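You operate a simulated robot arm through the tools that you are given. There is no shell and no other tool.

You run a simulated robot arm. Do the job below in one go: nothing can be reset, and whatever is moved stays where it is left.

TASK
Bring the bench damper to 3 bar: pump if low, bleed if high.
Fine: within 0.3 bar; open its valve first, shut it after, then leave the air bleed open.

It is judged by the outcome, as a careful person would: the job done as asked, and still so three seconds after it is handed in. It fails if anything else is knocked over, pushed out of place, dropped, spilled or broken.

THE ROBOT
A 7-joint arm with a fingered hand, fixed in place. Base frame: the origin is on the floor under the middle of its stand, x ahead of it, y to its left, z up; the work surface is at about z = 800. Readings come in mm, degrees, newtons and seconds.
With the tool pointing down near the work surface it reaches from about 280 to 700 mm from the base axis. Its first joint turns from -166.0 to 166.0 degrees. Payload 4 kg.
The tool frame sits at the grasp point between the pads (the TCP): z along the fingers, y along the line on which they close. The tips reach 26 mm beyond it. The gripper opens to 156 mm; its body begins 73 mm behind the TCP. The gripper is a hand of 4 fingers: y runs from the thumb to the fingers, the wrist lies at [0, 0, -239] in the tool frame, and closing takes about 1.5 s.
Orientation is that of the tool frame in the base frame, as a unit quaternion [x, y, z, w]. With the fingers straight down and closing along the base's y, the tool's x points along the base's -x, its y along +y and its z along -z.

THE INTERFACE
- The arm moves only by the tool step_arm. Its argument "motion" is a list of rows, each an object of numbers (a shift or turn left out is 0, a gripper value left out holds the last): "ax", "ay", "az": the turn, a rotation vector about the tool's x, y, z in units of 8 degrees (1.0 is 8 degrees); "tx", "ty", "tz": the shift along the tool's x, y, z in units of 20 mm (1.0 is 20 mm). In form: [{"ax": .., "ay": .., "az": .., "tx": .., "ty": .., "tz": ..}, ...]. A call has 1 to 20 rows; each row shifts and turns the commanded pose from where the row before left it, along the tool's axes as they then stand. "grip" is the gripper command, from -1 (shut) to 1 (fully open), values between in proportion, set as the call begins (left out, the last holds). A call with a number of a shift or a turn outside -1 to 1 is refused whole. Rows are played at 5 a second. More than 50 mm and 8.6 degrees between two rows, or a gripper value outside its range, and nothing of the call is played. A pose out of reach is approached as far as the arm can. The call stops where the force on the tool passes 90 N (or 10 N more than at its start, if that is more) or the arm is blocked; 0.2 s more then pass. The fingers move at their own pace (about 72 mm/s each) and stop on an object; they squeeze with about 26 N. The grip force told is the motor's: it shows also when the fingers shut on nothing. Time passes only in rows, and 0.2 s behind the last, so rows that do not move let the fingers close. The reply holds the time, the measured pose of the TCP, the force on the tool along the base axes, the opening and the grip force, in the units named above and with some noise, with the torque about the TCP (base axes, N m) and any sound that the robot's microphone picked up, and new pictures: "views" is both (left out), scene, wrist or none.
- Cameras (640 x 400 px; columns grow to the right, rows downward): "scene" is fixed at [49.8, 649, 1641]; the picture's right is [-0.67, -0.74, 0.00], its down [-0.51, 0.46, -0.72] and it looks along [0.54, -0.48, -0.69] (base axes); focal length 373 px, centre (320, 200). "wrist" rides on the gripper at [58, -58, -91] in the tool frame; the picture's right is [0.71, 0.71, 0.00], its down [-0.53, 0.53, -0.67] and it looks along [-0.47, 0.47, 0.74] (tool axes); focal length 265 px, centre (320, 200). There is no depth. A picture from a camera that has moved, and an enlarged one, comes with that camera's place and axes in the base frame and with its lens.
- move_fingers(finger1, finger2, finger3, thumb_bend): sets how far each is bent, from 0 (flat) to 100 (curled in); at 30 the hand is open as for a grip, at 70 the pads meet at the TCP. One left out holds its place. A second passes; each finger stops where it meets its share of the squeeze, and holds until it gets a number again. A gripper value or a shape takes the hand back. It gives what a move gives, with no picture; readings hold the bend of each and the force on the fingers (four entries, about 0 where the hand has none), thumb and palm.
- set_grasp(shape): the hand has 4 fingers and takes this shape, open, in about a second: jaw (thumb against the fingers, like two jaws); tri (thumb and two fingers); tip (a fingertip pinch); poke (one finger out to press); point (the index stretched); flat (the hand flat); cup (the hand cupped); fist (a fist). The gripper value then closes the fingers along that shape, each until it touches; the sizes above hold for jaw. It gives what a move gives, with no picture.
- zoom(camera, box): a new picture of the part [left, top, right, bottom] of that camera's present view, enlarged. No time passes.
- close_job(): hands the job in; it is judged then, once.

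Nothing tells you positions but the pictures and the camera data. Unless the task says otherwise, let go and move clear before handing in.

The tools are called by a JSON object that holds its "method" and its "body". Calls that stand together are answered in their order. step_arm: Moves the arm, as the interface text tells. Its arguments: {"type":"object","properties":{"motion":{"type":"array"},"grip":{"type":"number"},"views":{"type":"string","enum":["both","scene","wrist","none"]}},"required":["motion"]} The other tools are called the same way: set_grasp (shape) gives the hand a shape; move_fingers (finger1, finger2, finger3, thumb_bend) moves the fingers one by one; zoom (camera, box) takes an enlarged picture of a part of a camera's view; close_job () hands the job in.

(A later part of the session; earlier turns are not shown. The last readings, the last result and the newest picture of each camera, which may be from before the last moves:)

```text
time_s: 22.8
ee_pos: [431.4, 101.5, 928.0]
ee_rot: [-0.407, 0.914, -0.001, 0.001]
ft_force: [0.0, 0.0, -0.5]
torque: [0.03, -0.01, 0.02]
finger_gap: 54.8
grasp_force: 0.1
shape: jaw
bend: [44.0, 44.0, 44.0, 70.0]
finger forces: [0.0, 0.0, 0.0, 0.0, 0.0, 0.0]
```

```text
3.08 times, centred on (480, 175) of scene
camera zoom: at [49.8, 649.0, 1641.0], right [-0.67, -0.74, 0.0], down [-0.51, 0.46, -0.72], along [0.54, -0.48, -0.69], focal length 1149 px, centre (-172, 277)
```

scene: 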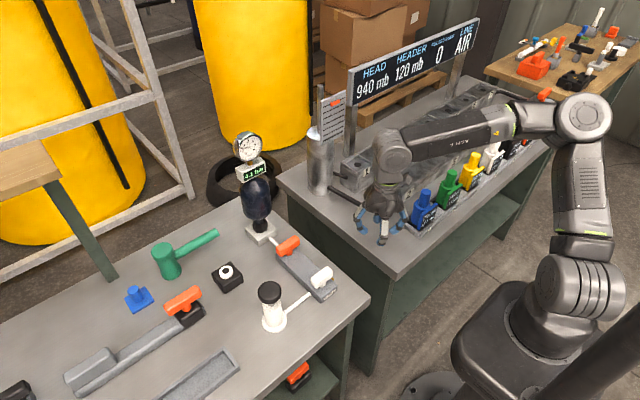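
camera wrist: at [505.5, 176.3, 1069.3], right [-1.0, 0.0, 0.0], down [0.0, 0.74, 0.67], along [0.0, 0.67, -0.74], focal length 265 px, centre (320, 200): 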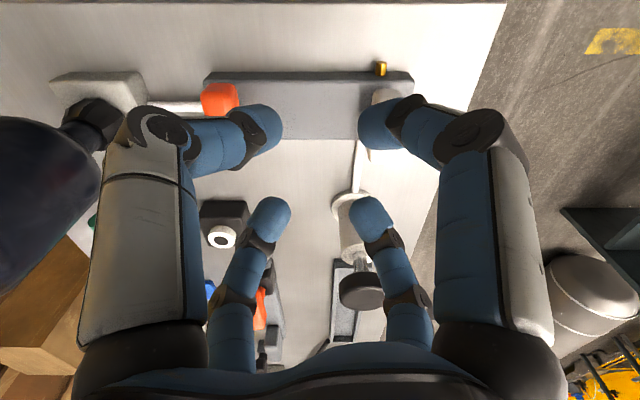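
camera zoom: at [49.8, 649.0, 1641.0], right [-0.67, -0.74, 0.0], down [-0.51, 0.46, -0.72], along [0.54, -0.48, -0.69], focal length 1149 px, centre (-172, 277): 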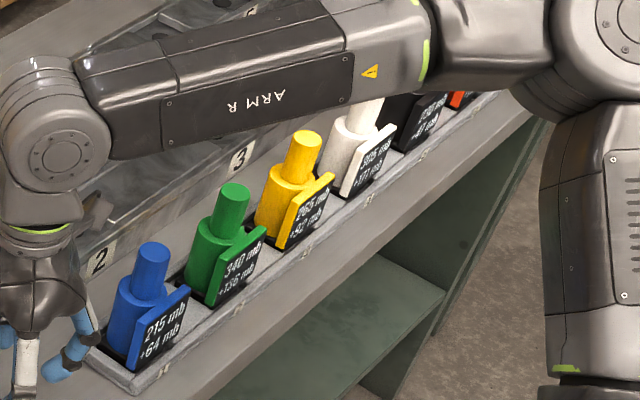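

I now have a consistent picture. Joint 1 stops near -15° azimuth and the forearm reaches left from the right-hand elbow, so targets further left need the tool tilted outward (about 20–25° for the orange valve, about 40° for the pump). Pushing the T-bars with one finger suits a tilted hand, so I'll try the poke shape.

{"method": "set_grasp", "body": {"shape": "poke"}}

{"method": "step_arm", "body": {"motion": [{"tz": 0}], "views": "both"}}

{"method": "zoom", "body": {"camera": "scene", "box": [340, 130, 440, 260]}}

```text
time_s: 23.7
ee_pos: [432.5, 101.6, 927.9]
ee_rot: [-0.407, 0.913, 0.0, 0.001]
ft_force: [-0.1, -0.5, 0.6]
torque: [-0.03, 0.0, 0.02]
finger_gap: 0.0
grasp_force: 0.1
shape: poke
bend: [100.0, 100.0, 100.0, 91.0]
finger forces: [0.0, 0.1, 0.0, 0.0, 0.0, 0.0]
```

```text
time_s: 24.1
ee_pos: [432.2, 101.4, 929.1]
ee_rot: [-0.407, 0.913, 0.001, 0.0]
ft_force: [-0.1, -0.8, 0.5]
torque: [-0.05, -0.03, 0.01]
finger_gap: 0.3
grasp_force: 0.0
shape: poke
bend: [100.0, 100.0, 100.0, 91.0]
finger forces: [0.1, 0.1, 0.0, 0.0, 0.1, 0.1]
camera wrist: at [436.5, 18.5, 1019.7], right [-1.0, -0.05, 0.0], down [-0.04, 0.74, 0.67], along [-0.03, 0.67, -0.74], focal length 265 px, centre (320, 200)
```

scene: 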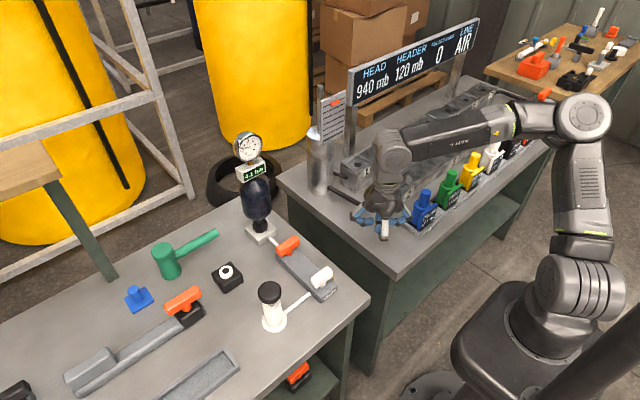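
wrist: 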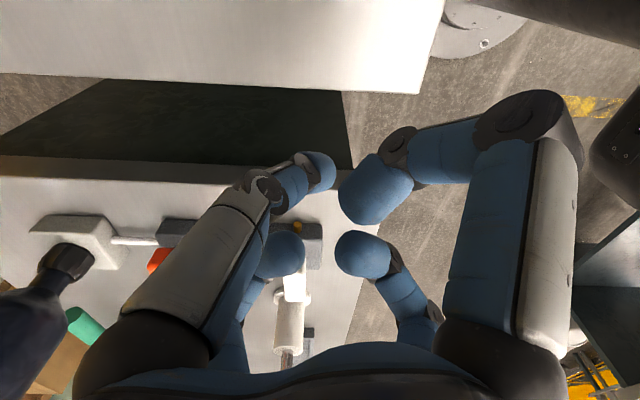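

```text
3.08 times, centred on (390, 195) of scene
camera zoom: at [49.8, 649.0, 1641.0], right [-0.67, -0.74, 0.0], down [-0.51, 0.46, -0.72], along [0.54, -0.48, -0.69], focal length 1149 px, centre (105, 215)
```

zoom: 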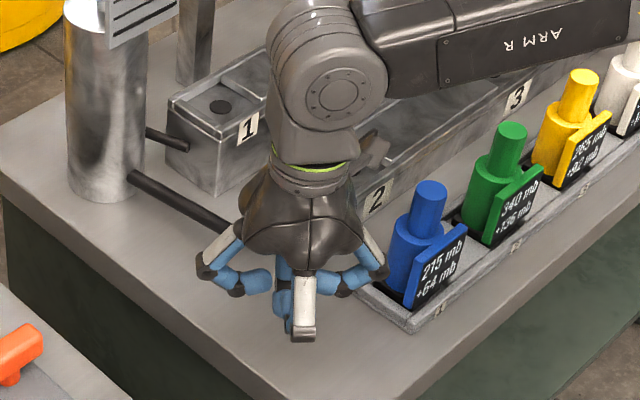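

The poke shape doesn't give a clean straight finger, so I'll return to the jaw shape part-closed and straddle the bar. First I'll move left into clear air above the gap between the benches, then tilt the tool outward.

{"method": "set_grasp", "body": {"shape": "jaw"}}

{"method": "step_arm", "body": {"motion": [{"tx": -0.7, "ty": 0.65, "tz": -0.4}, {"tx": -0.7, "ty": 0.65, "tz": -0.4}, {"tx": -0.7, "ty": 0.65, "tz": -0.4}, {"tx": -0.7, "ty": 0.65, "tz": -0.4}, {"tx": -0.7, "ty": 0.65, "tz": -0.4}, {"az": -0.75}, {"az": -0.75}, {"ay": -0.9}, {"ay": -0.9}, {"ay": -0.9}, {"az": 0.9375}, {"az": 0.9375}], "grip": -0.3, "views": "both"}}

```text
time_s: 25.0
ee_pos: [431.0, 102.2, 928.9]
ee_rot: [-0.407, 0.913, 0.0, 0.0]
ft_force: [0.6, -0.6, 0.5]
torque: [0.02, -0.01, 0.03]
finger_gap: 155.8
grasp_force: 0.0
shape: jaw
bend: [30.0, 30.0, 30.0, 30.0]
finger forces: [0.1, 0.1, 0.0, 0.0, 0.0, 0.1]
```

```text
time_s: 27.6
ee_pos: [431.1, 196.1, 968.2]
ee_rot: [-0.375, 0.908, 0.115, 0.149]
ft_force: [0.3, 0.7, -0.4]
torque: [0.01, -0.01, 0.0]
finger_gap: 55.0
grasp_force: 0.0
shape: jaw
bend: [44.0, 44.0, 44.0, 70.0]
finger forces: [0.1, 0.1, 0.1, 0.1, 0.1, 0.0]
camera wrist: at [416.7, 87.4, 1026.6], right [-0.98, 0.03, -0.18], down [-0.14, 0.49, 0.86], along [0.12, 0.87, -0.48], focal length 265 px, centre (320, 200)
```

scene: 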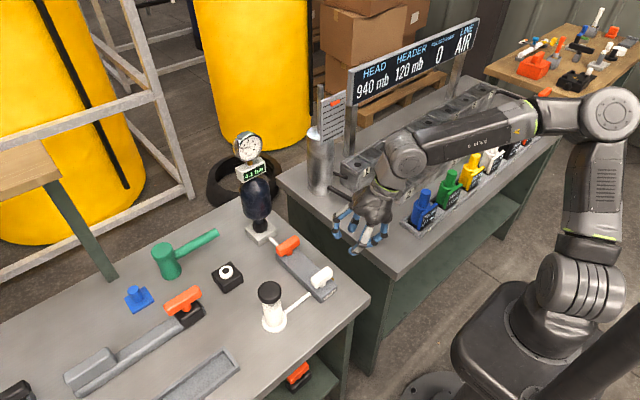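
wrist: 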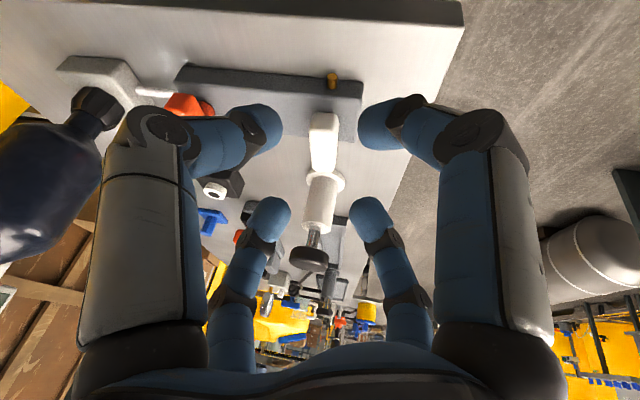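

The tilt works and I have clear air. The wrist view puts the handle centres near y≈280. Next I'll hover above the orange valve with the tool tilted about 21° outward.

{"method": "step_arm", "body": {"motion": [{"tx": -0.889, "ty": -0.293, "tz": 0.499}, {"tx": -0.889, "ty": -0.293, "tz": 0.499}, {"tx": -0.889, "ty": -0.293, "tz": 0.499}, {"tx": -0.889, "ty": -0.293, "tz": 0.499}, {"tx": -0.889, "ty": -0.293, "tz": 0.499}, {"tx": -0.889, "ty": -0.293, "tz": 0.499}, {"tx": -0.889, "ty": -0.293, "tz": 0.499}, {"tx": -0.889, "ty": -0.293, "tz": 0.499}], "views": "both"}}

{"method": "zoom", "body": {"camera": "scene", "box": [230, 120, 390, 300]}}

```text
time_s: 29.4
ee_pos: [575.5, 280.6, 941.2]
ee_rot: [-0.375, 0.908, 0.113, 0.148]
ft_force: [0.0, -0.9, -1.1]
torque: [0.0, 0.0, -0.02]
finger_gap: 54.5
grasp_force: 0.0
shape: jaw
bend: [44.0, 44.0, 44.0, 70.0]
finger forces: [0.1, 0.0, 0.0, 0.1, 0.0, 0.0]
camera wrist: at [561.4, 172.4, 999.1], right [-0.98, 0.03, -0.18], down [-0.15, 0.49, 0.86], along [0.12, 0.87, -0.48], focal length 265 px, centre (320, 200)
```

scene: 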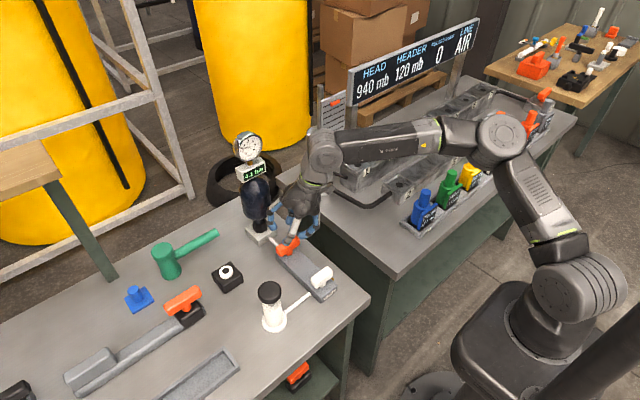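
wrist: 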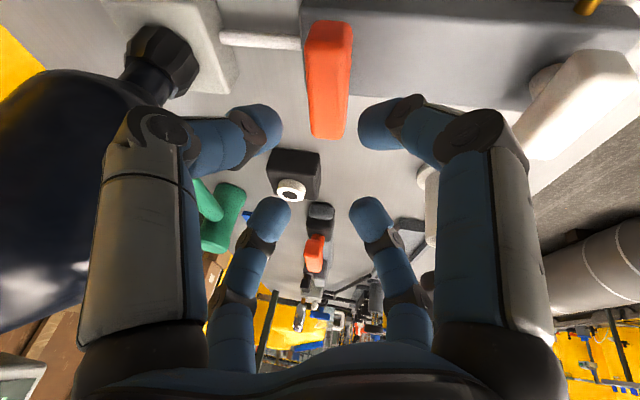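

```text
2.22 times, centred on (310, 210) of scene
camera zoom: at [49.8, 649.0, 1641.0], right [-0.67, -0.74, 0.0], down [-0.51, 0.46, -0.72], along [0.54, -0.48, -0.69], focal length 830 px, centre (342, 178)
```

zoom: 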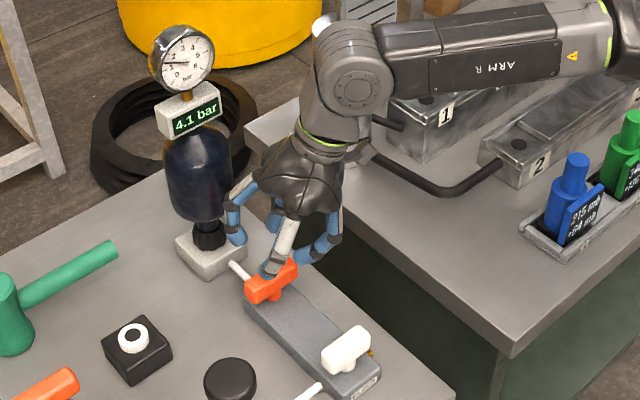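

The hover pose is reached, and the wrist view puts the orange handle centre near (583, 277). I'll line the fingertips up around the bar, descend partway, and check.

{"method": "step_arm", "body": {"motion": [{"tx": 0.176, "ty": -0.476, "tz": -0.115}, {"tx": 0.23, "ty": -0.061, "tz": 0.605}, {"tx": 0.23, "ty": -0.061, "tz": 0.605}], "views": "both"}}

{"method": "zoom", "body": {"camera": "wrist", "box": [180, 0, 460, 200]}}

{"method": "zoom", "body": {"camera": "scene", "box": [250, 190, 346, 260]}}

```text
time_s: 30.2
ee_pos: [576.6, 272.9, 914.3]
ee_rot: [-0.376, 0.907, 0.115, 0.149]
ft_force: [0.6, -0.8, 0.2]
torque: [0.01, -0.01, 0.03]
finger_gap: 55.1
grasp_force: 0.0
shape: jaw
bend: [44.0, 44.0, 44.0, 70.0]
finger forces: [0.1, 0.0, 0.0, 0.1, 0.0, 0.0]
camera wrist: at [563.4, 164.5, 973.5], right [-0.98, 0.03, -0.18], down [-0.15, 0.49, 0.86], along [0.12, 0.87, -0.48], focal length 265 px, centre (320, 200)
```

scene: 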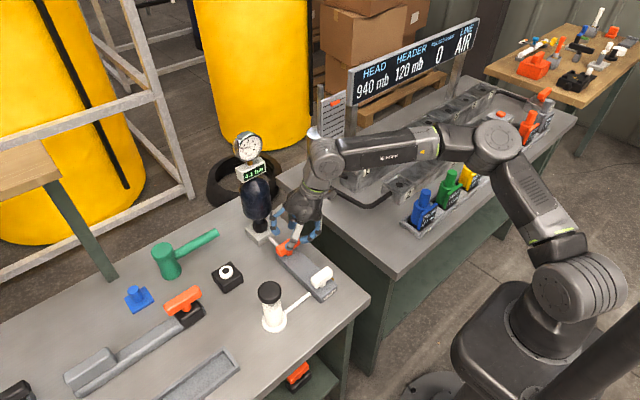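
wrist: 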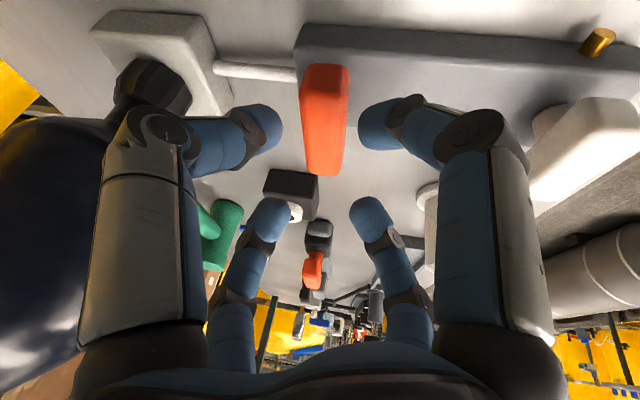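

```text
2.00 times, centred on (320, 100) of wrist
camera zoom: at [563.4, 164.5, 973.5], right [-0.98, 0.03, -0.18], down [-0.15, 0.49, 0.86], along [0.12, 0.87, -0.48], focal length 531 px, centre (320, 400)
```

zoom: 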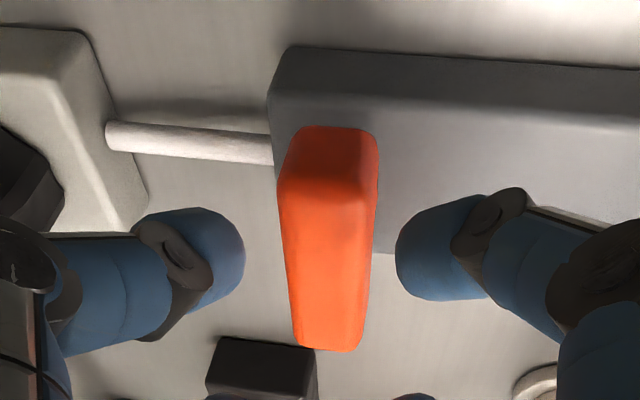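

```text
5.71 times, centred on (298, 225) of scene
camera zoom: at [49.8, 649.0, 1641.0], right [-0.67, -0.74, 0.0], down [-0.51, 0.46, -0.72], along [0.54, -0.48, -0.69], focal length 2133 px, centre (446, 57)
```

zoom: 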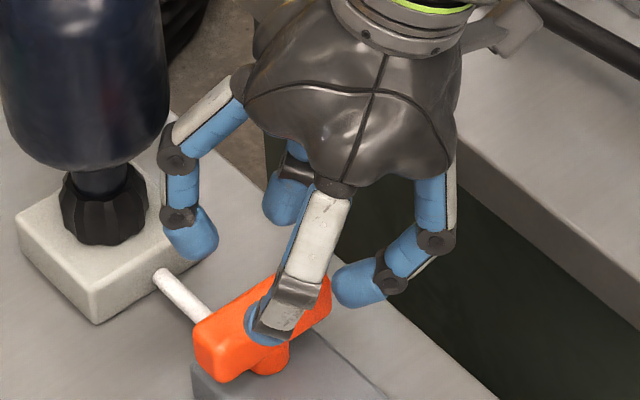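

The fingers straddle the orange bar well. I'll reduce the tilt to about 15° so the four fingertips are closer to level, then recheck the alignment.

{"method": "step_arm", "body": {"motion": [{"ax": 0.214, "ay": 0.797}, {"tz": 0}], "views": "wrist"}}

{"method": "zoom", "body": {"camera": "wrist", "box": [180, 0, 460, 200]}}

```text
time_s: 30.8
ee_pos: [577.7, 271.6, 915.3]
ee_rot: [-0.379, 0.916, 0.078, 0.103]
ft_force: [0.1, 0.0, 0.4]
torque: [-0.02, -0.02, -0.02]
finger_gap: 54.9
grasp_force: 0.0
shape: jaw
bend: [44.0, 44.0, 44.0, 70.0]
finger forces: [0.0, 0.1, 0.1, 0.0, 0.1, 0.0]
camera wrist: at [568.2, 170.0, 984.3], right [-0.99, 0.01, -0.13], down [-0.1, 0.58, 0.81], along [0.09, 0.82, -0.57], focal length 265 px, centre (320, 200)
```

wrist: 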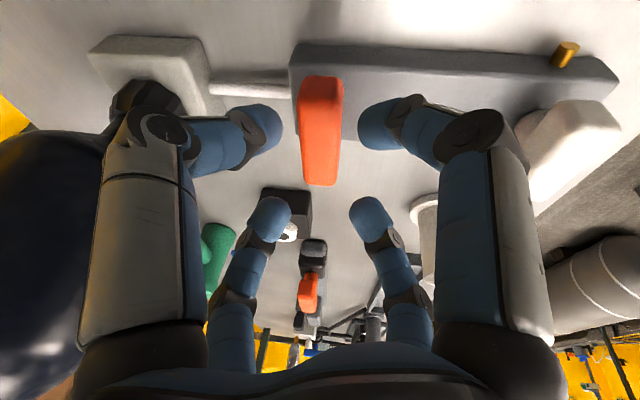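

```text
2.00 times, centred on (320, 100) of wrist
camera zoom: at [568.2, 170.0, 984.3], right [-0.99, 0.01, -0.13], down [-0.1, 0.58, 0.81], along [0.09, 0.82, -0.57], focal length 531 px, centre (320, 400)
```

zoom: 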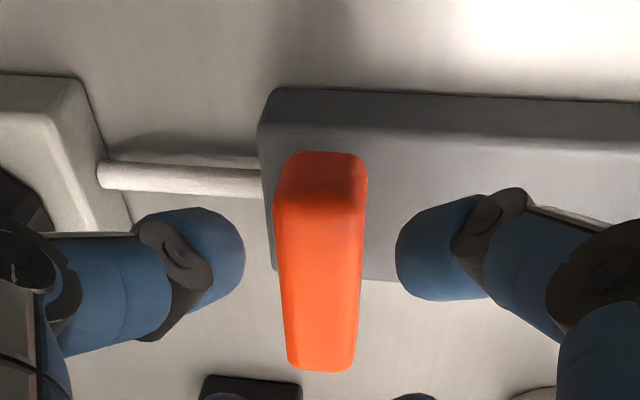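

Lateral alignment looks right, with the bar centre near (583.5, 278). I'll descend around the bar in small rows and watch the force.

{"method": "step_arm", "body": {"motion": [{"tx": -0.13, "ty": -0.058, "tz": 0.03}, {"tx": 0.158, "ty": -0.041, "tz": 0.616}, {"tx": 0.158, "ty": -0.041, "tz": 0.616}], "views": "none"}}

{"method": "step_arm", "body": {"motion": [{"tx": 0.079, "ty": -0.02, "tz": 0.308}, {"tx": 0.079, "ty": -0.02, "tz": 0.308}], "views": "both"}}

{"method": "zoom", "body": {"camera": "scene", "box": [250, 190, 346, 260]}}

{"method": "zoom", "body": {"camera": "wrist", "box": [180, 50, 460, 250]}}

```text
time_s: 31.6
ee_pos: [582.1, 271.3, 889.5]
ee_rot: [-0.379, 0.916, 0.078, 0.104]
ft_force: [-0.4, 0.4, 0.0]
torque: [-0.01, 0.03, 0.0]
finger_gap: 55.1
grasp_force: 0.1
shape: jaw
bend: [44.0, 44.0, 44.0, 70.0]
finger forces: [0.1, 0.1, 0.0, 0.0, 0.1, 0.0]
```

```text
time_s: 32.2
ee_pos: [581.9, 272.3, 875.1]
ee_rot: [-0.379, 0.916, 0.079, 0.104]
ft_force: [0.1, -0.3, 0.8]
torque: [0.01, 0.0, 0.0]
finger_gap: 54.8
grasp_force: 0.1
shape: jaw
bend: [44.0, 44.0, 44.0, 70.0]
finger forces: [0.1, 0.0, 0.0, 0.1, 0.0, 0.0]
camera wrist: at [571.7, 170.9, 944.9], right [-0.99, 0.02, -0.13], down [-0.1, 0.58, 0.81], along [0.09, 0.82, -0.57], focal length 265 px, centre (320, 200)
```

scene: 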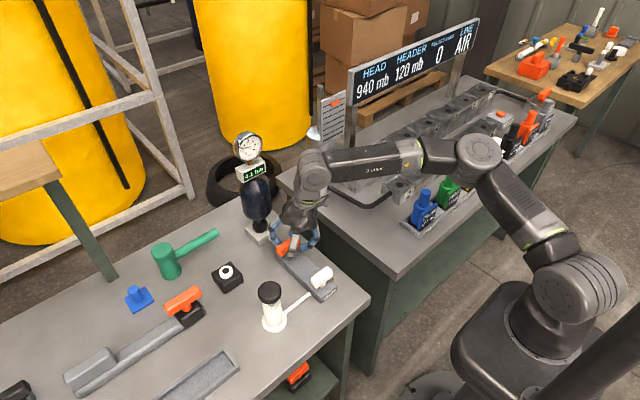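
wrist: 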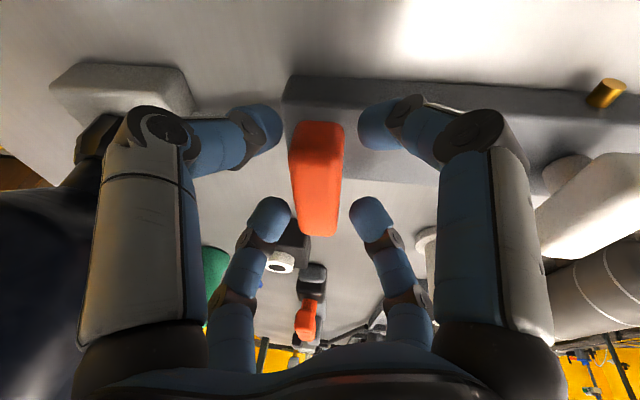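

```text
5.71 times, centred on (298, 225) of scene
camera zoom: at [49.8, 649.0, 1641.0], right [-0.67, -0.74, 0.0], down [-0.51, 0.46, -0.72], along [0.54, -0.48, -0.69], focal length 2133 px, centre (446, 57)
```

zoom: 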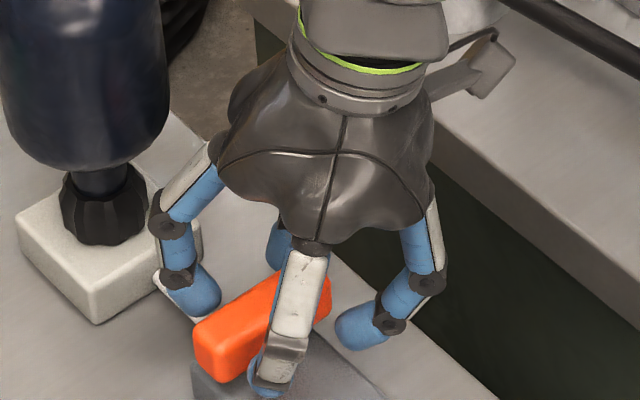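

```text
2.00 times, centred on (320, 150) of wrist
camera zoom: at [571.7, 170.9, 944.9], right [-0.99, 0.02, -0.13], down [-0.1, 0.58, 0.81], along [0.09, 0.82, -0.57], focal length 531 px, centre (320, 300)
```

zoom: 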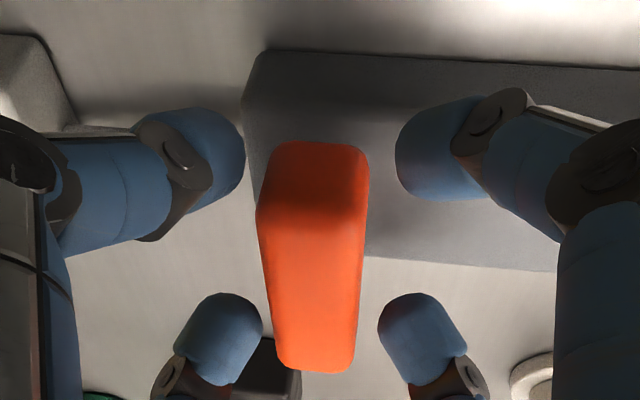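

All four fingers are around the orange bar with no contact force. I'll try turning it counter-clockwise a little and watch the torque and picture.

{"method": "step_arm", "body": {"motion": [{"az": -0.8}, {"az": -0.8}, {"az": -0.8}], "views": "none"}}

{"method": "zoom", "body": {"camera": "wrist", "box": [180, 50, 460, 250]}}

{"method": "zoom", "body": {"camera": "scene", "box": [250, 190, 346, 260]}}

```text
time_s: 33.0
ee_pos: [581.6, 271.9, 874.2]
ee_rot: [-0.527, 0.84, 0.061, 0.116]
ft_force: [1.7, -0.5, 0.7]
torque: [0.05, -0.03, -0.09]
finger_gap: 55.1
grasp_force: 0.2
shape: jaw
bend: [44.0, 44.0, 44.0, 70.0]
finger forces: [0.8, 0.0, 2.8, 0.1, 0.0, 0.0]
```

```text
2.00 times, centred on (320, 150) of wrist
camera zoom: at [598.9, 174.3, 948.8], right [-0.93, -0.31, -0.2], down [-0.34, 0.54, 0.77], along [-0.13, 0.78, -0.61], focal length 531 px, centre (320, 300)
```

zoom: 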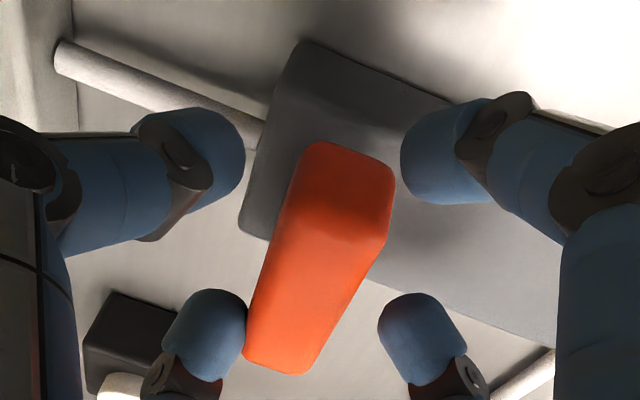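

```text
5.71 times, centred on (298, 225) of scene
camera zoom: at [49.8, 649.0, 1641.0], right [-0.67, -0.74, 0.0], down [-0.51, 0.46, -0.72], along [0.54, -0.48, -0.69], focal length 2133 px, centre (446, 57)
```

zoom: 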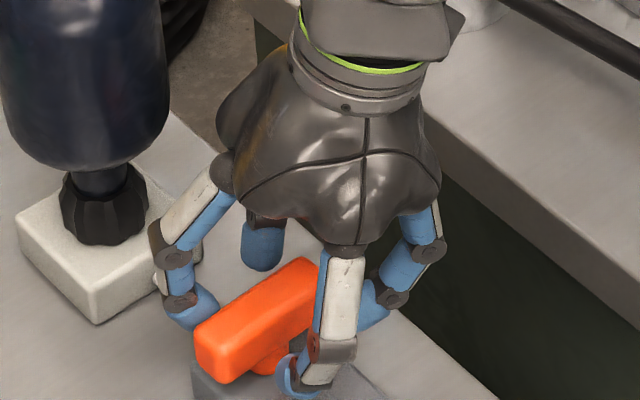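

The fingers have just met the bar. I'll continue counter-clockwise in small rows and watch for movement versus a stop.

{"method": "step_arm", "body": {"motion": [{"az": -0.5}, {"az": -0.5}], "views": "none"}}

{"method": "zoom", "body": {"camera": "wrist", "box": [180, 50, 460, 250]}}

{"method": "zoom", "body": {"camera": "scene", "box": [250, 190, 346, 260]}}

```text
time_s: 33.6
ee_pos: [581.0, 273.2, 876.5]
ee_rot: [-0.584, 0.801, 0.052, 0.12]
ft_force: [4.0, -0.1, -0.6]
torque: [-0.04, -0.01, -0.11]
finger_gap: 55.0
grasp_force: 0.0
shape: jaw
bend: [44.0, 44.0, 44.0, 70.0]
finger forces: [0.2, 0.0, 3.1, 0.1, 0.1, 0.1]
```

```text
2.00 times, centred on (320, 150) of wrist
camera zoom: at [609.0, 179.1, 952.2], right [-0.87, -0.43, -0.22], down [-0.43, 0.5, 0.75], along [-0.21, 0.75, -0.63], focal length 531 px, centre (320, 300)
```

zoom: 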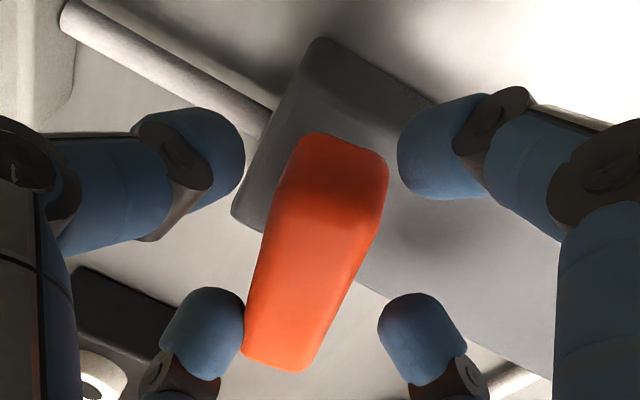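

```text
5.71 times, centred on (298, 225) of scene
camera zoom: at [49.8, 649.0, 1641.0], right [-0.67, -0.74, 0.0], down [-0.51, 0.46, -0.72], along [0.54, -0.48, -0.69], focal length 2133 px, centre (446, 57)
```

zoom: 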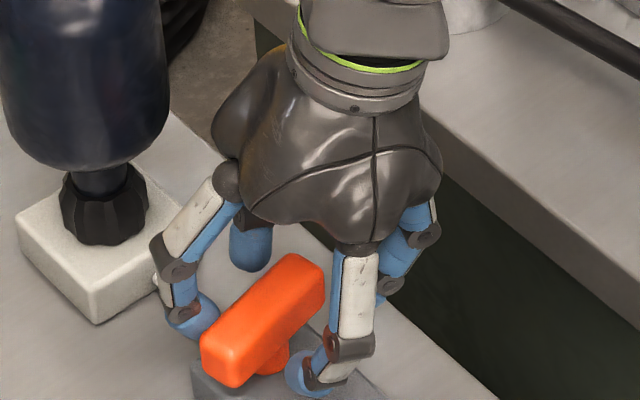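

The bar turns counter-clockwise with light force. I'll continue in that direction.

{"method": "step_arm", "body": {"motion": [{"az": -0.8}, {"az": -0.8}, {"az": -0.8}, {"az": -0.8}, {"az": -0.8}], "views": "none"}}

{"method": "zoom", "body": {"camera": "wrist", "box": [180, 50, 460, 250]}}

{"method": "zoom", "body": {"camera": "scene", "box": [230, 125, 346, 260]}}

```text
time_s: 34.8
ee_pos: [581.5, 273.7, 876.0]
ee_rot: [0.783, -0.608, -0.018, -0.129]
ft_force: [3.0, 1.6, 1.1]
torque: [0.02, -0.02, -0.12]
finger_gap: 55.0
grasp_force: 0.1
shape: jaw
bend: [44.0, 44.0, 44.0, 70.0]
finger forces: [0.0, 0.0, 2.6, 0.0, 0.2, 0.0]
```

```text
2.00 times, centred on (320, 150) of wrist
camera zoom: at [640.6, 209.8, 963.0], right [-0.49, -0.83, -0.26], down [-0.73, 0.23, 0.65], along [-0.48, 0.51, -0.72], focal length 531 px, centre (320, 300)
```

zoom: 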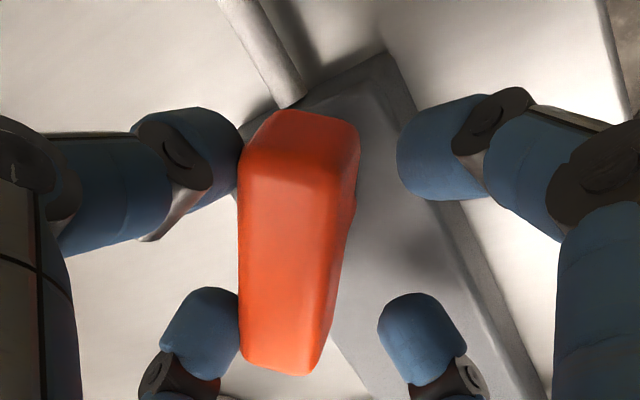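

```text
2.96 times, centred on (288, 192) of scene
camera zoom: at [49.8, 649.0, 1641.0], right [-0.67, -0.74, 0.0], down [-0.51, 0.46, -0.72], along [0.54, -0.48, -0.69], focal length 1106 px, centre (415, 222)
```

zoom: 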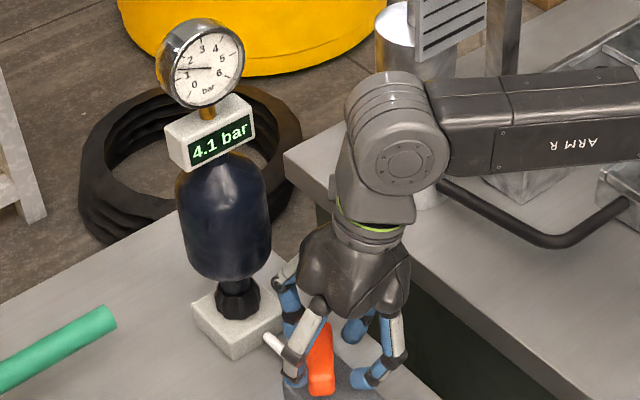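

The bar is about 45° round and still moving freely. Turning the hand further would bring its camera bracket close to the damper bottle. I'll ease off the bar, lift straight up, roll the hand back and re-engage for the second half.

{"method": "step_arm", "body": {"motion": [{"az": 0.75}, {"az": 0.75}, {"tx": -0.182, "ty": -0.115, "tz": -0.805}, {"tx": -0.182, "ty": -0.115, "tz": -0.805}, {"tx": -0.182, "ty": -0.115, "tz": -0.805}], "views": "both"}}

{"method": "zoom", "body": {"camera": "scene", "box": [230, 125, 346, 260]}}

```text
time_s: 36.0
ee_pos: [580.2, 272.8, 925.2]
ee_rot: [0.714, -0.688, -0.032, -0.125]
ft_force: [0.4, 0.1, -0.7]
torque: [0.0, 0.01, 0.0]
finger_gap: 54.8
grasp_force: 0.0
shape: jaw
bend: [44.0, 44.0, 44.0, 70.0]
finger forces: [0.0, 0.1, 0.0, 0.0, 0.0, 0.1]
camera wrist: at [629.7, 196.0, 1008.5], right [-0.66, -0.7, -0.25], down [-0.63, 0.35, 0.69], along [-0.4, 0.62, -0.68], focal length 265 px, centre (320, 200)
```

scene: 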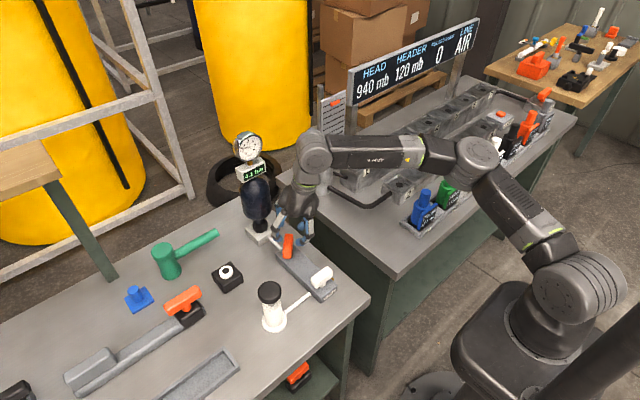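
wrist: 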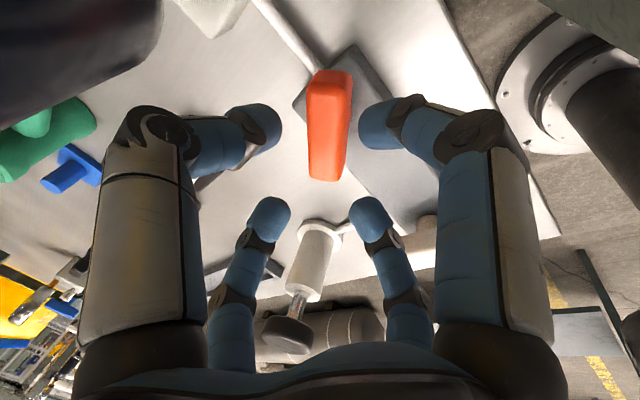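

```text
2.96 times, centred on (288, 192) of scene
camera zoom: at [49.8, 649.0, 1641.0], right [-0.67, -0.74, 0.0], down [-0.51, 0.46, -0.72], along [0.54, -0.48, -0.69], focal length 1106 px, centre (415, 222)
```

zoom: 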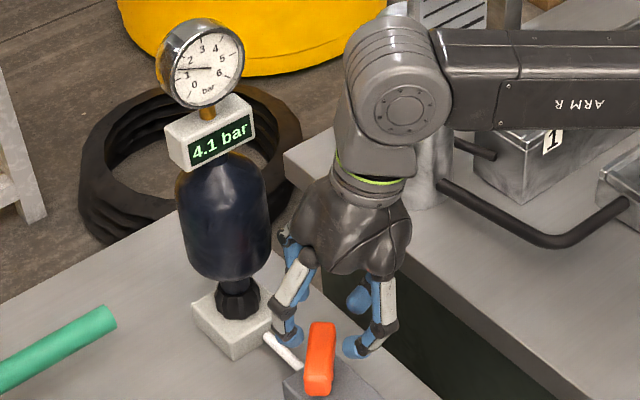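

The bar stayed where I left it, about 47° round. I'll roll the hand back 90° and take a look.

{"method": "step_arm", "body": {"motion": [{"az": 0.9375}, {"az": 0.9375}, {"az": 0.9375}, {"az": 0.9375}, {"az": 0.9375}, {"az": 0.9375}, {"az": 0.9375}, {"az": 0.9375}, {"az": 0.9375}, {"az": 0.9375}, {"az": 0.9375}, {"az": 0.9375}], "views": "wrist"}}

{"method": "zoom", "body": {"camera": "wrist", "box": [180, 0, 460, 200]}}

```text
time_s: 38.6
ee_pos: [581.4, 272.1, 925.5]
ee_rot: [-0.018, 0.991, 0.112, 0.067]
ft_force: [-0.5, 0.3, -0.6]
torque: [0.02, -0.02, 0.01]
finger_gap: 54.6
grasp_force: 0.1
shape: jaw
bend: [44.0, 44.0, 44.0, 70.0]
finger forces: [0.0, 0.0, 0.0, 0.0, 0.0, 0.0]
camera wrist: at [515.3, 192.6, 992.8], right [-0.74, 0.67, 0.06], down [0.41, 0.37, 0.83], along [0.54, 0.64, -0.55], focal length 265 px, centre (320, 200)
```

wrist: 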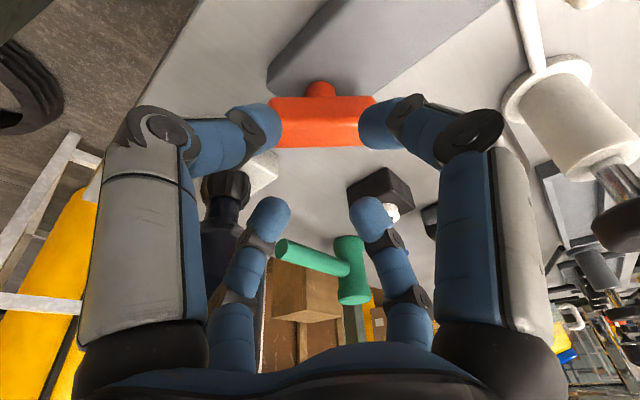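

```text
2.00 times, centred on (320, 100) of wrist
camera zoom: at [515.3, 192.6, 992.8], right [-0.74, 0.67, 0.06], down [0.41, 0.37, 0.83], along [0.54, 0.64, -0.55], focal length 531 px, centre (320, 400)
```

zoom: 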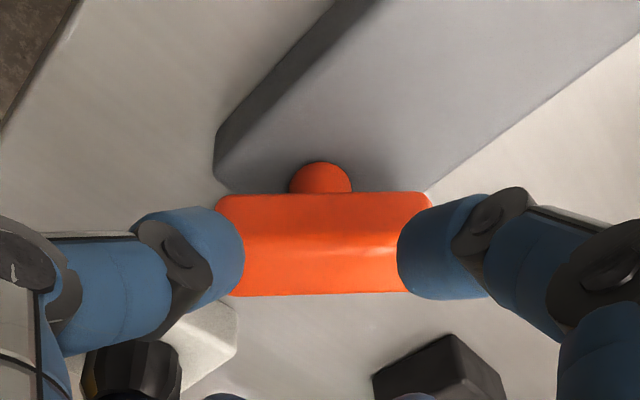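

The bar now lies squarely between the two finger pairs. I'll descend around it again.

{"method": "step_arm", "body": {"motion": [{"tx": 0.121, "ty": -0.173, "tz": 0.797}, {"tx": 0.121, "ty": -0.173, "tz": 0.797}, {"tx": 0.121, "ty": -0.173, "tz": 0.797}], "views": "none"}}

{"method": "zoom", "body": {"camera": "wrist", "box": [180, 50, 460, 250]}}

{"method": "zoom", "body": {"camera": "scene", "box": [230, 125, 346, 260]}}

```text
time_s: 39.4
ee_pos: [582.4, 270.6, 876.2]
ee_rot: [-0.018, 0.991, 0.112, 0.068]
ft_force: [2.4, 2.1, 2.1]
torque: [0.07, -0.06, -0.02]
finger_gap: 55.4
grasp_force: 0.1
shape: jaw
bend: [44.0, 44.0, 44.0, 70.0]
finger forces: [0.0, 1.8, 1.2, 0.0, 0.1, 0.0]
```

```text
2.00 times, centred on (320, 150) of wrist
camera zoom: at [516.6, 191.3, 943.1], right [-0.74, 0.67, 0.06], down [0.41, 0.37, 0.83], along [0.54, 0.64, -0.55], focal length 531 px, centre (320, 300)
```

zoom: 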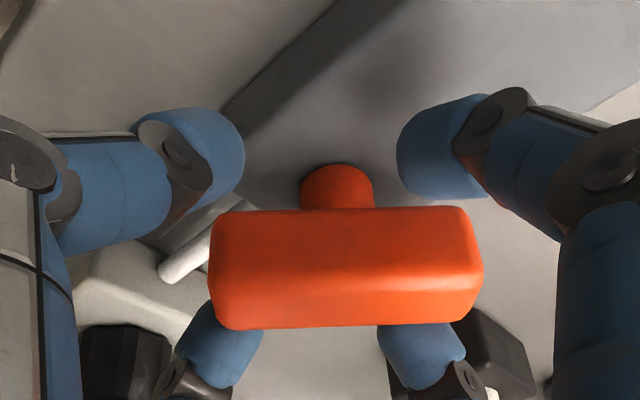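

```text
2.96 times, centred on (288, 192) of scene
camera zoom: at [49.8, 649.0, 1641.0], right [-0.67, -0.74, 0.0], down [-0.51, 0.46, -0.72], along [0.54, -0.48, -0.69], focal length 1106 px, centre (415, 222)
```

zoom: 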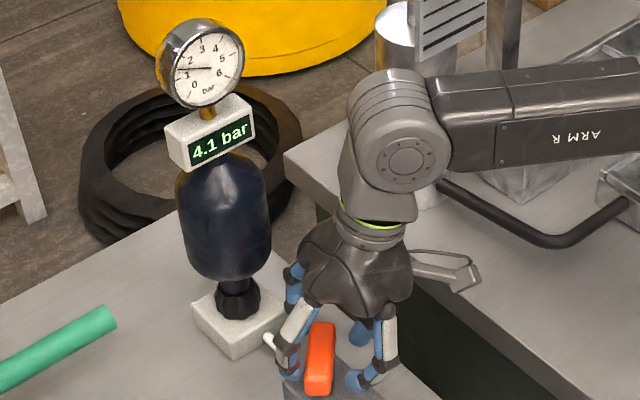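

There's light contact on the far pair, so I'll centre by about 4 mm and then continue turning counter-clockwise.

{"method": "step_arm", "body": {"motion": [{"tx": -0.15, "ty": 0.15}, {"az": -0.8}, {"az": -0.8}, {"az": -0.8}, {"az": -0.8}], "views": "none"}}

{"method": "zoom", "body": {"camera": "wrist", "box": [180, 50, 460, 250]}}

{"method": "zoom", "body": {"camera": "scene", "box": [230, 125, 346, 260]}}

```text
time_s: 40.6
ee_pos: [584.0, 275.5, 876.8]
ee_rot: [-0.239, 0.962, 0.093, 0.091]
ft_force: [2.1, 1.3, 2.0]
torque: [0.04, -0.02, -0.11]
finger_gap: 54.8
grasp_force: 0.1
shape: jaw
bend: [44.0, 44.0, 44.0, 70.0]
finger forces: [0.0, 2.4, 0.1, 0.0, 0.1, 0.0]
```

```text
2.00 times, centred on (320, 150) of wrist
camera zoom: at [549.3, 177.9, 943.8], right [-0.95, 0.3, -0.06], down [0.12, 0.54, 0.83], along [0.28, 0.79, -0.55], focal length 531 px, centre (320, 300)
```

zoom: 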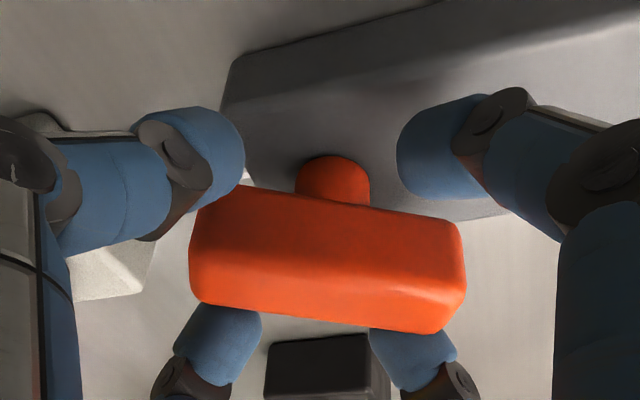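

```text
2.96 times, centred on (288, 192) of scene
camera zoom: at [49.8, 649.0, 1641.0], right [-0.67, -0.74, 0.0], down [-0.51, 0.46, -0.72], along [0.54, -0.48, -0.69], focal length 1106 px, centre (415, 222)
```

zoom: 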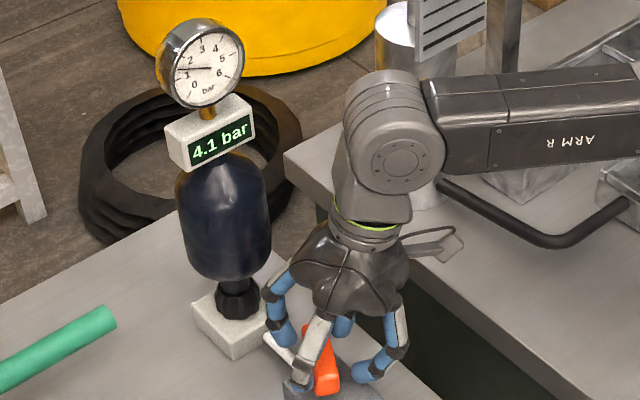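

The bar follows and is now about 60° round. I'll continue until it lines up with the block or meets its stop.

{"method": "step_arm", "body": {"motion": [{"az": -0.8}, {"az": -0.8}, {"az": -0.8}], "views": "none"}}

{"method": "step_arm", "body": {"motion": [{"az": -0.5}, {"az": -0.5}], "views": "none"}}

{"method": "zoom", "body": {"camera": "wrist", "box": [180, 50, 460, 250]}}

{"method": "zoom", "body": {"camera": "scene", "box": [230, 125, 346, 260]}}

```text
time_s: 41.4
ee_pos: [582.0, 276.3, 879.1]
ee_rot: [-0.396, 0.909, 0.077, 0.106]
ft_force: [1.0, 1.6, 1.4]
torque: [0.05, 0.0, -0.09]
finger_gap: 54.8
grasp_force: 0.0
shape: jaw
bend: [44.0, 44.0, 44.0, 70.0]
finger forces: [0.0, 2.2, 0.0, 0.0, 0.0, 0.0]
```

```text
time_s: 42.0
ee_pos: [585.0, 276.4, 876.7]
ee_rot: [-0.459, 0.879, 0.071, 0.11]
ft_force: [1.6, 2.9, 1.7]
torque: [0.05, 0.04, -0.07]
finger_gap: 54.9
grasp_force: 0.0
shape: jaw
bend: [44.0, 44.0, 44.0, 70.0]
finger forces: [0.0, 2.7, 0.1, 0.1, 0.0, 0.1]
```

```text
2.00 times, centred on (320, 150) of wrist
camera zoom: at [588.4, 174.9, 949.2], right [-0.97, -0.16, -0.17], down [-0.23, 0.57, 0.79], along [-0.03, 0.81, -0.59], focal length 531 px, centre (320, 300)
```

zoom: 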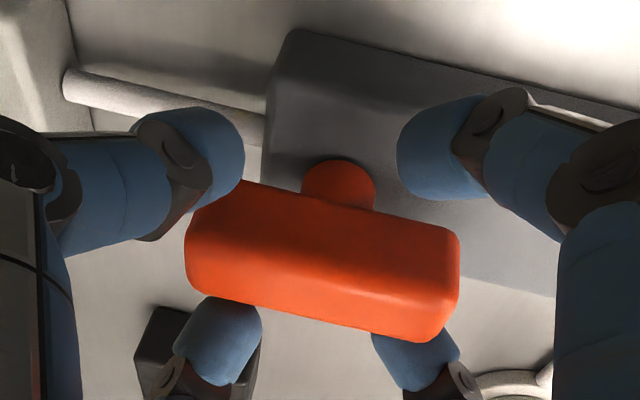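

```text
2.96 times, centred on (288, 192) of scene
camera zoom: at [49.8, 649.0, 1641.0], right [-0.67, -0.74, 0.0], down [-0.51, 0.46, -0.72], along [0.54, -0.48, -0.69], focal length 1106 px, centre (415, 222)
```

zoom: 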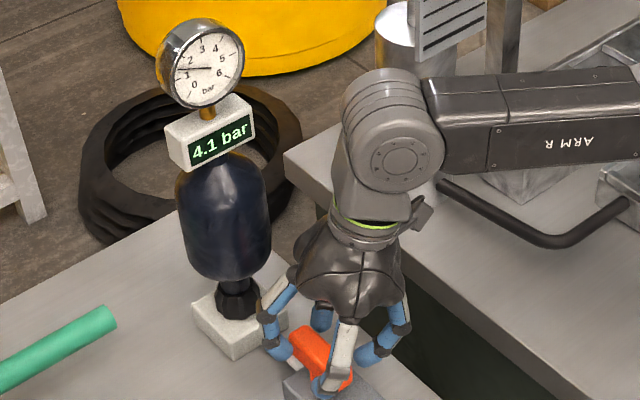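

The bar now looks parallel to the block, meaning fully open. I'll nudge a little more to check for the stop.

{"method": "step_arm", "body": {"motion": [{"az": -0.4}, {"az": -0.4}], "views": "none"}}

{"method": "zoom", "body": {"camera": "wrist", "box": [180, 50, 460, 250]}}

```text
time_s: 42.6
ee_pos: [584.8, 275.9, 879.4]
ee_rot: [-0.506, 0.852, 0.064, 0.114]
ft_force: [1.8, 4.9, 1.2]
torque: [0.12, 0.05, -0.16]
finger_gap: 55.0
grasp_force: 0.1
shape: jaw
bend: [44.0, 44.0, 44.0, 70.0]
finger forces: [0.0, 4.4, 0.0, 0.0, 0.1, 0.1]
```

```text
2.00 times, centred on (320, 150) of wrist
camera zoom: at [597.3, 176.8, 950.8], right [-0.95, -0.26, -0.19], down [-0.31, 0.55, 0.78], along [-0.1, 0.79, -0.6], focal length 531 px, centre (320, 300)
```

zoom: 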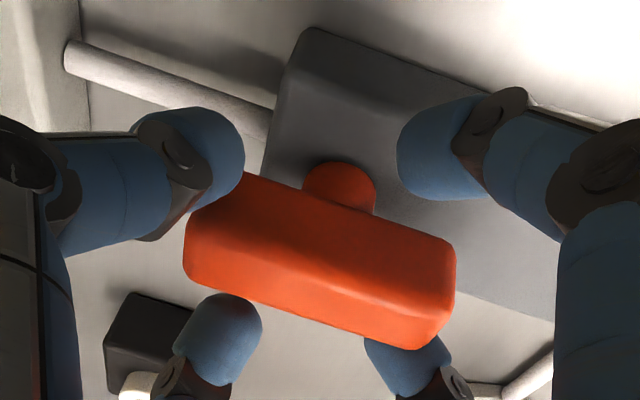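

The force rose and the bar stopped parallel to the block, so the orange valve is fully open. I'll back the fingers off, lift clear, and read the gauge.

{"method": "step_arm", "body": {"motion": [{"az": 1}, {"az": 1}, {"tx": -0.248, "ty": 0.065, "tz": -0.965}, {"tx": -0.248, "ty": 0.065, "tz": -0.965}, {"tx": -0.248, "ty": 0.065, "tz": -0.965}], "views": "wrist"}}

{"method": "zoom", "body": {"camera": "scene", "box": [230, 125, 346, 260]}}

{"method": "zoom", "body": {"camera": "scene", "box": [225, 125, 285, 190]}}

```text
time_s: 43.8
ee_pos: [584.8, 273.5, 938.8]
ee_rot: [-0.382, 0.915, 0.079, 0.104]
ft_force: [-0.9, 0.4, -0.8]
torque: [-0.01, 0.01, -0.02]
finger_gap: 54.8
grasp_force: 0.1
shape: jaw
bend: [44.0, 44.0, 44.0, 70.0]
finger forces: [0.0, 0.0, 0.1, 0.1, 0.0, 0.0]
camera wrist: at [575.2, 172.7, 1007.0], right [-0.99, 0.01, -0.13], down [-0.1, 0.58, 0.81], along [0.08, 0.82, -0.57], focal length 265 px, centre (320, 200)
```

wrist: 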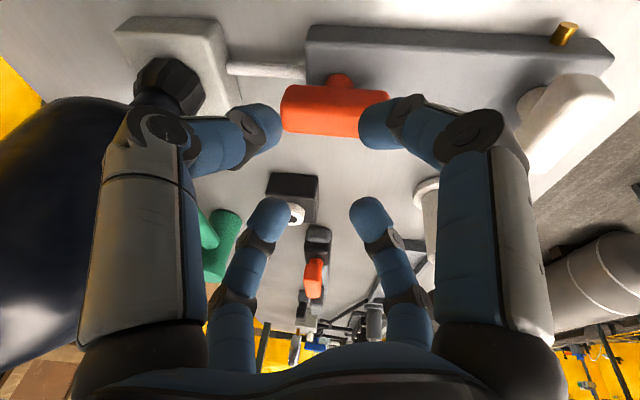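

```text
2.96 times, centred on (288, 192) of scene
camera zoom: at [49.8, 649.0, 1641.0], right [-0.67, -0.74, 0.0], down [-0.51, 0.46, -0.72], along [0.54, -0.48, -0.69], focal length 1106 px, centre (415, 222)
```

zoom: 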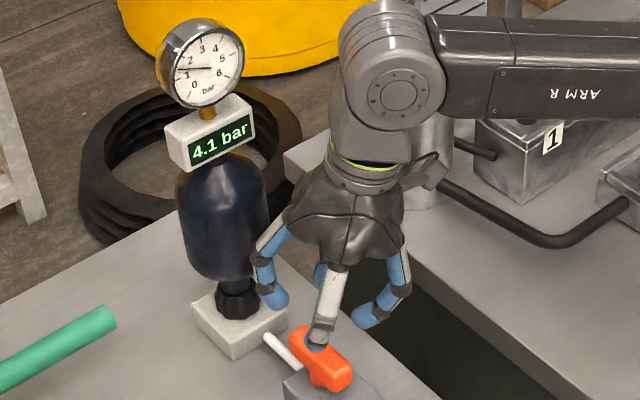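

```text
6.15 times, centred on (255, 158) of scene
camera zoom: at [49.8, 649.0, 1641.0], right [-0.67, -0.74, 0.0], down [-0.51, 0.46, -0.72], along [0.54, -0.48, -0.69], focal length 2297 px, centre (720, 462)
```

zoom: 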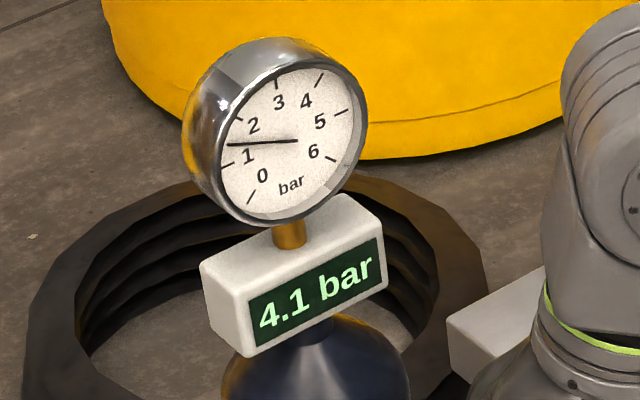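

Both readings are unchanged with the valve open. Next is the bleed, which I'll crack only slightly to see which instrument responds. I'm moving over to the white handle at the same height.

{"method": "step_arm", "body": {"motion": [{"tx": 0.788, "ty": 0.811, "tz": -0.148}, {"tx": 0.788, "ty": 0.811, "tz": -0.148}, {"tx": 0.788, "ty": 0.811, "tz": -0.148}, {"tx": 0.788, "ty": 0.811, "tz": -0.148}, {"tx": 0.788, "ty": 0.811, "tz": -0.148}, {"tx": 0.788, "ty": 0.811, "tz": -0.148}], "views": "both"}}

{"method": "zoom", "body": {"camera": "wrist", "box": [180, 0, 460, 200]}}

```text
time_s: 45.2
ee_pos: [446.8, 274.4, 936.5]
ee_rot: [-0.382, 0.915, 0.08, 0.104]
ft_force: [0.0, 0.3, 0.0]
torque: [-0.03, -0.01, 0.02]
finger_gap: 54.8
grasp_force: 0.0
shape: jaw
bend: [44.0, 44.0, 44.0, 70.0]
finger forces: [0.1, 0.0, 0.0, 0.0, 0.1, 0.0]
camera wrist: at [436.2, 173.7, 1005.8], right [-0.99, 0.01, -0.13], down [-0.1, 0.58, 0.81], along [0.08, 0.82, -0.57], focal length 265 px, centre (320, 200)
```

scene: 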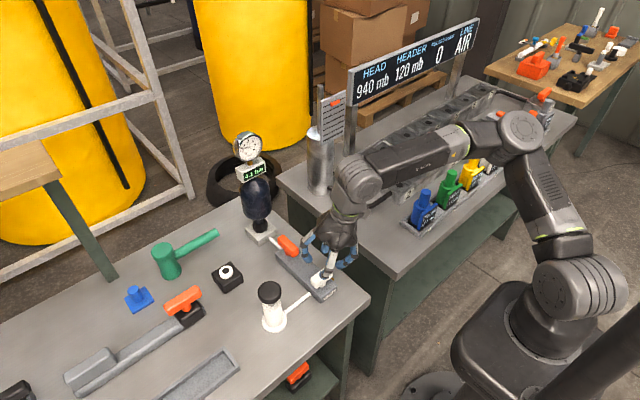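
wrist: 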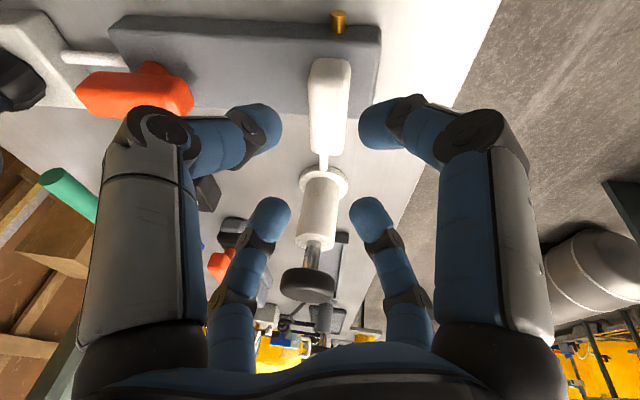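

```text
2.00 times, centred on (320, 100) of wrist
camera zoom: at [436.2, 173.7, 1005.8], right [-0.99, 0.01, -0.13], down [-0.1, 0.58, 0.81], along [0.08, 0.82, -0.57], focal length 531 px, centre (320, 400)
```

zoom: 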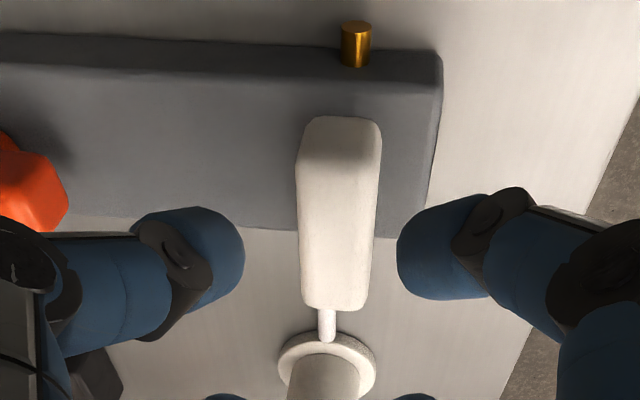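

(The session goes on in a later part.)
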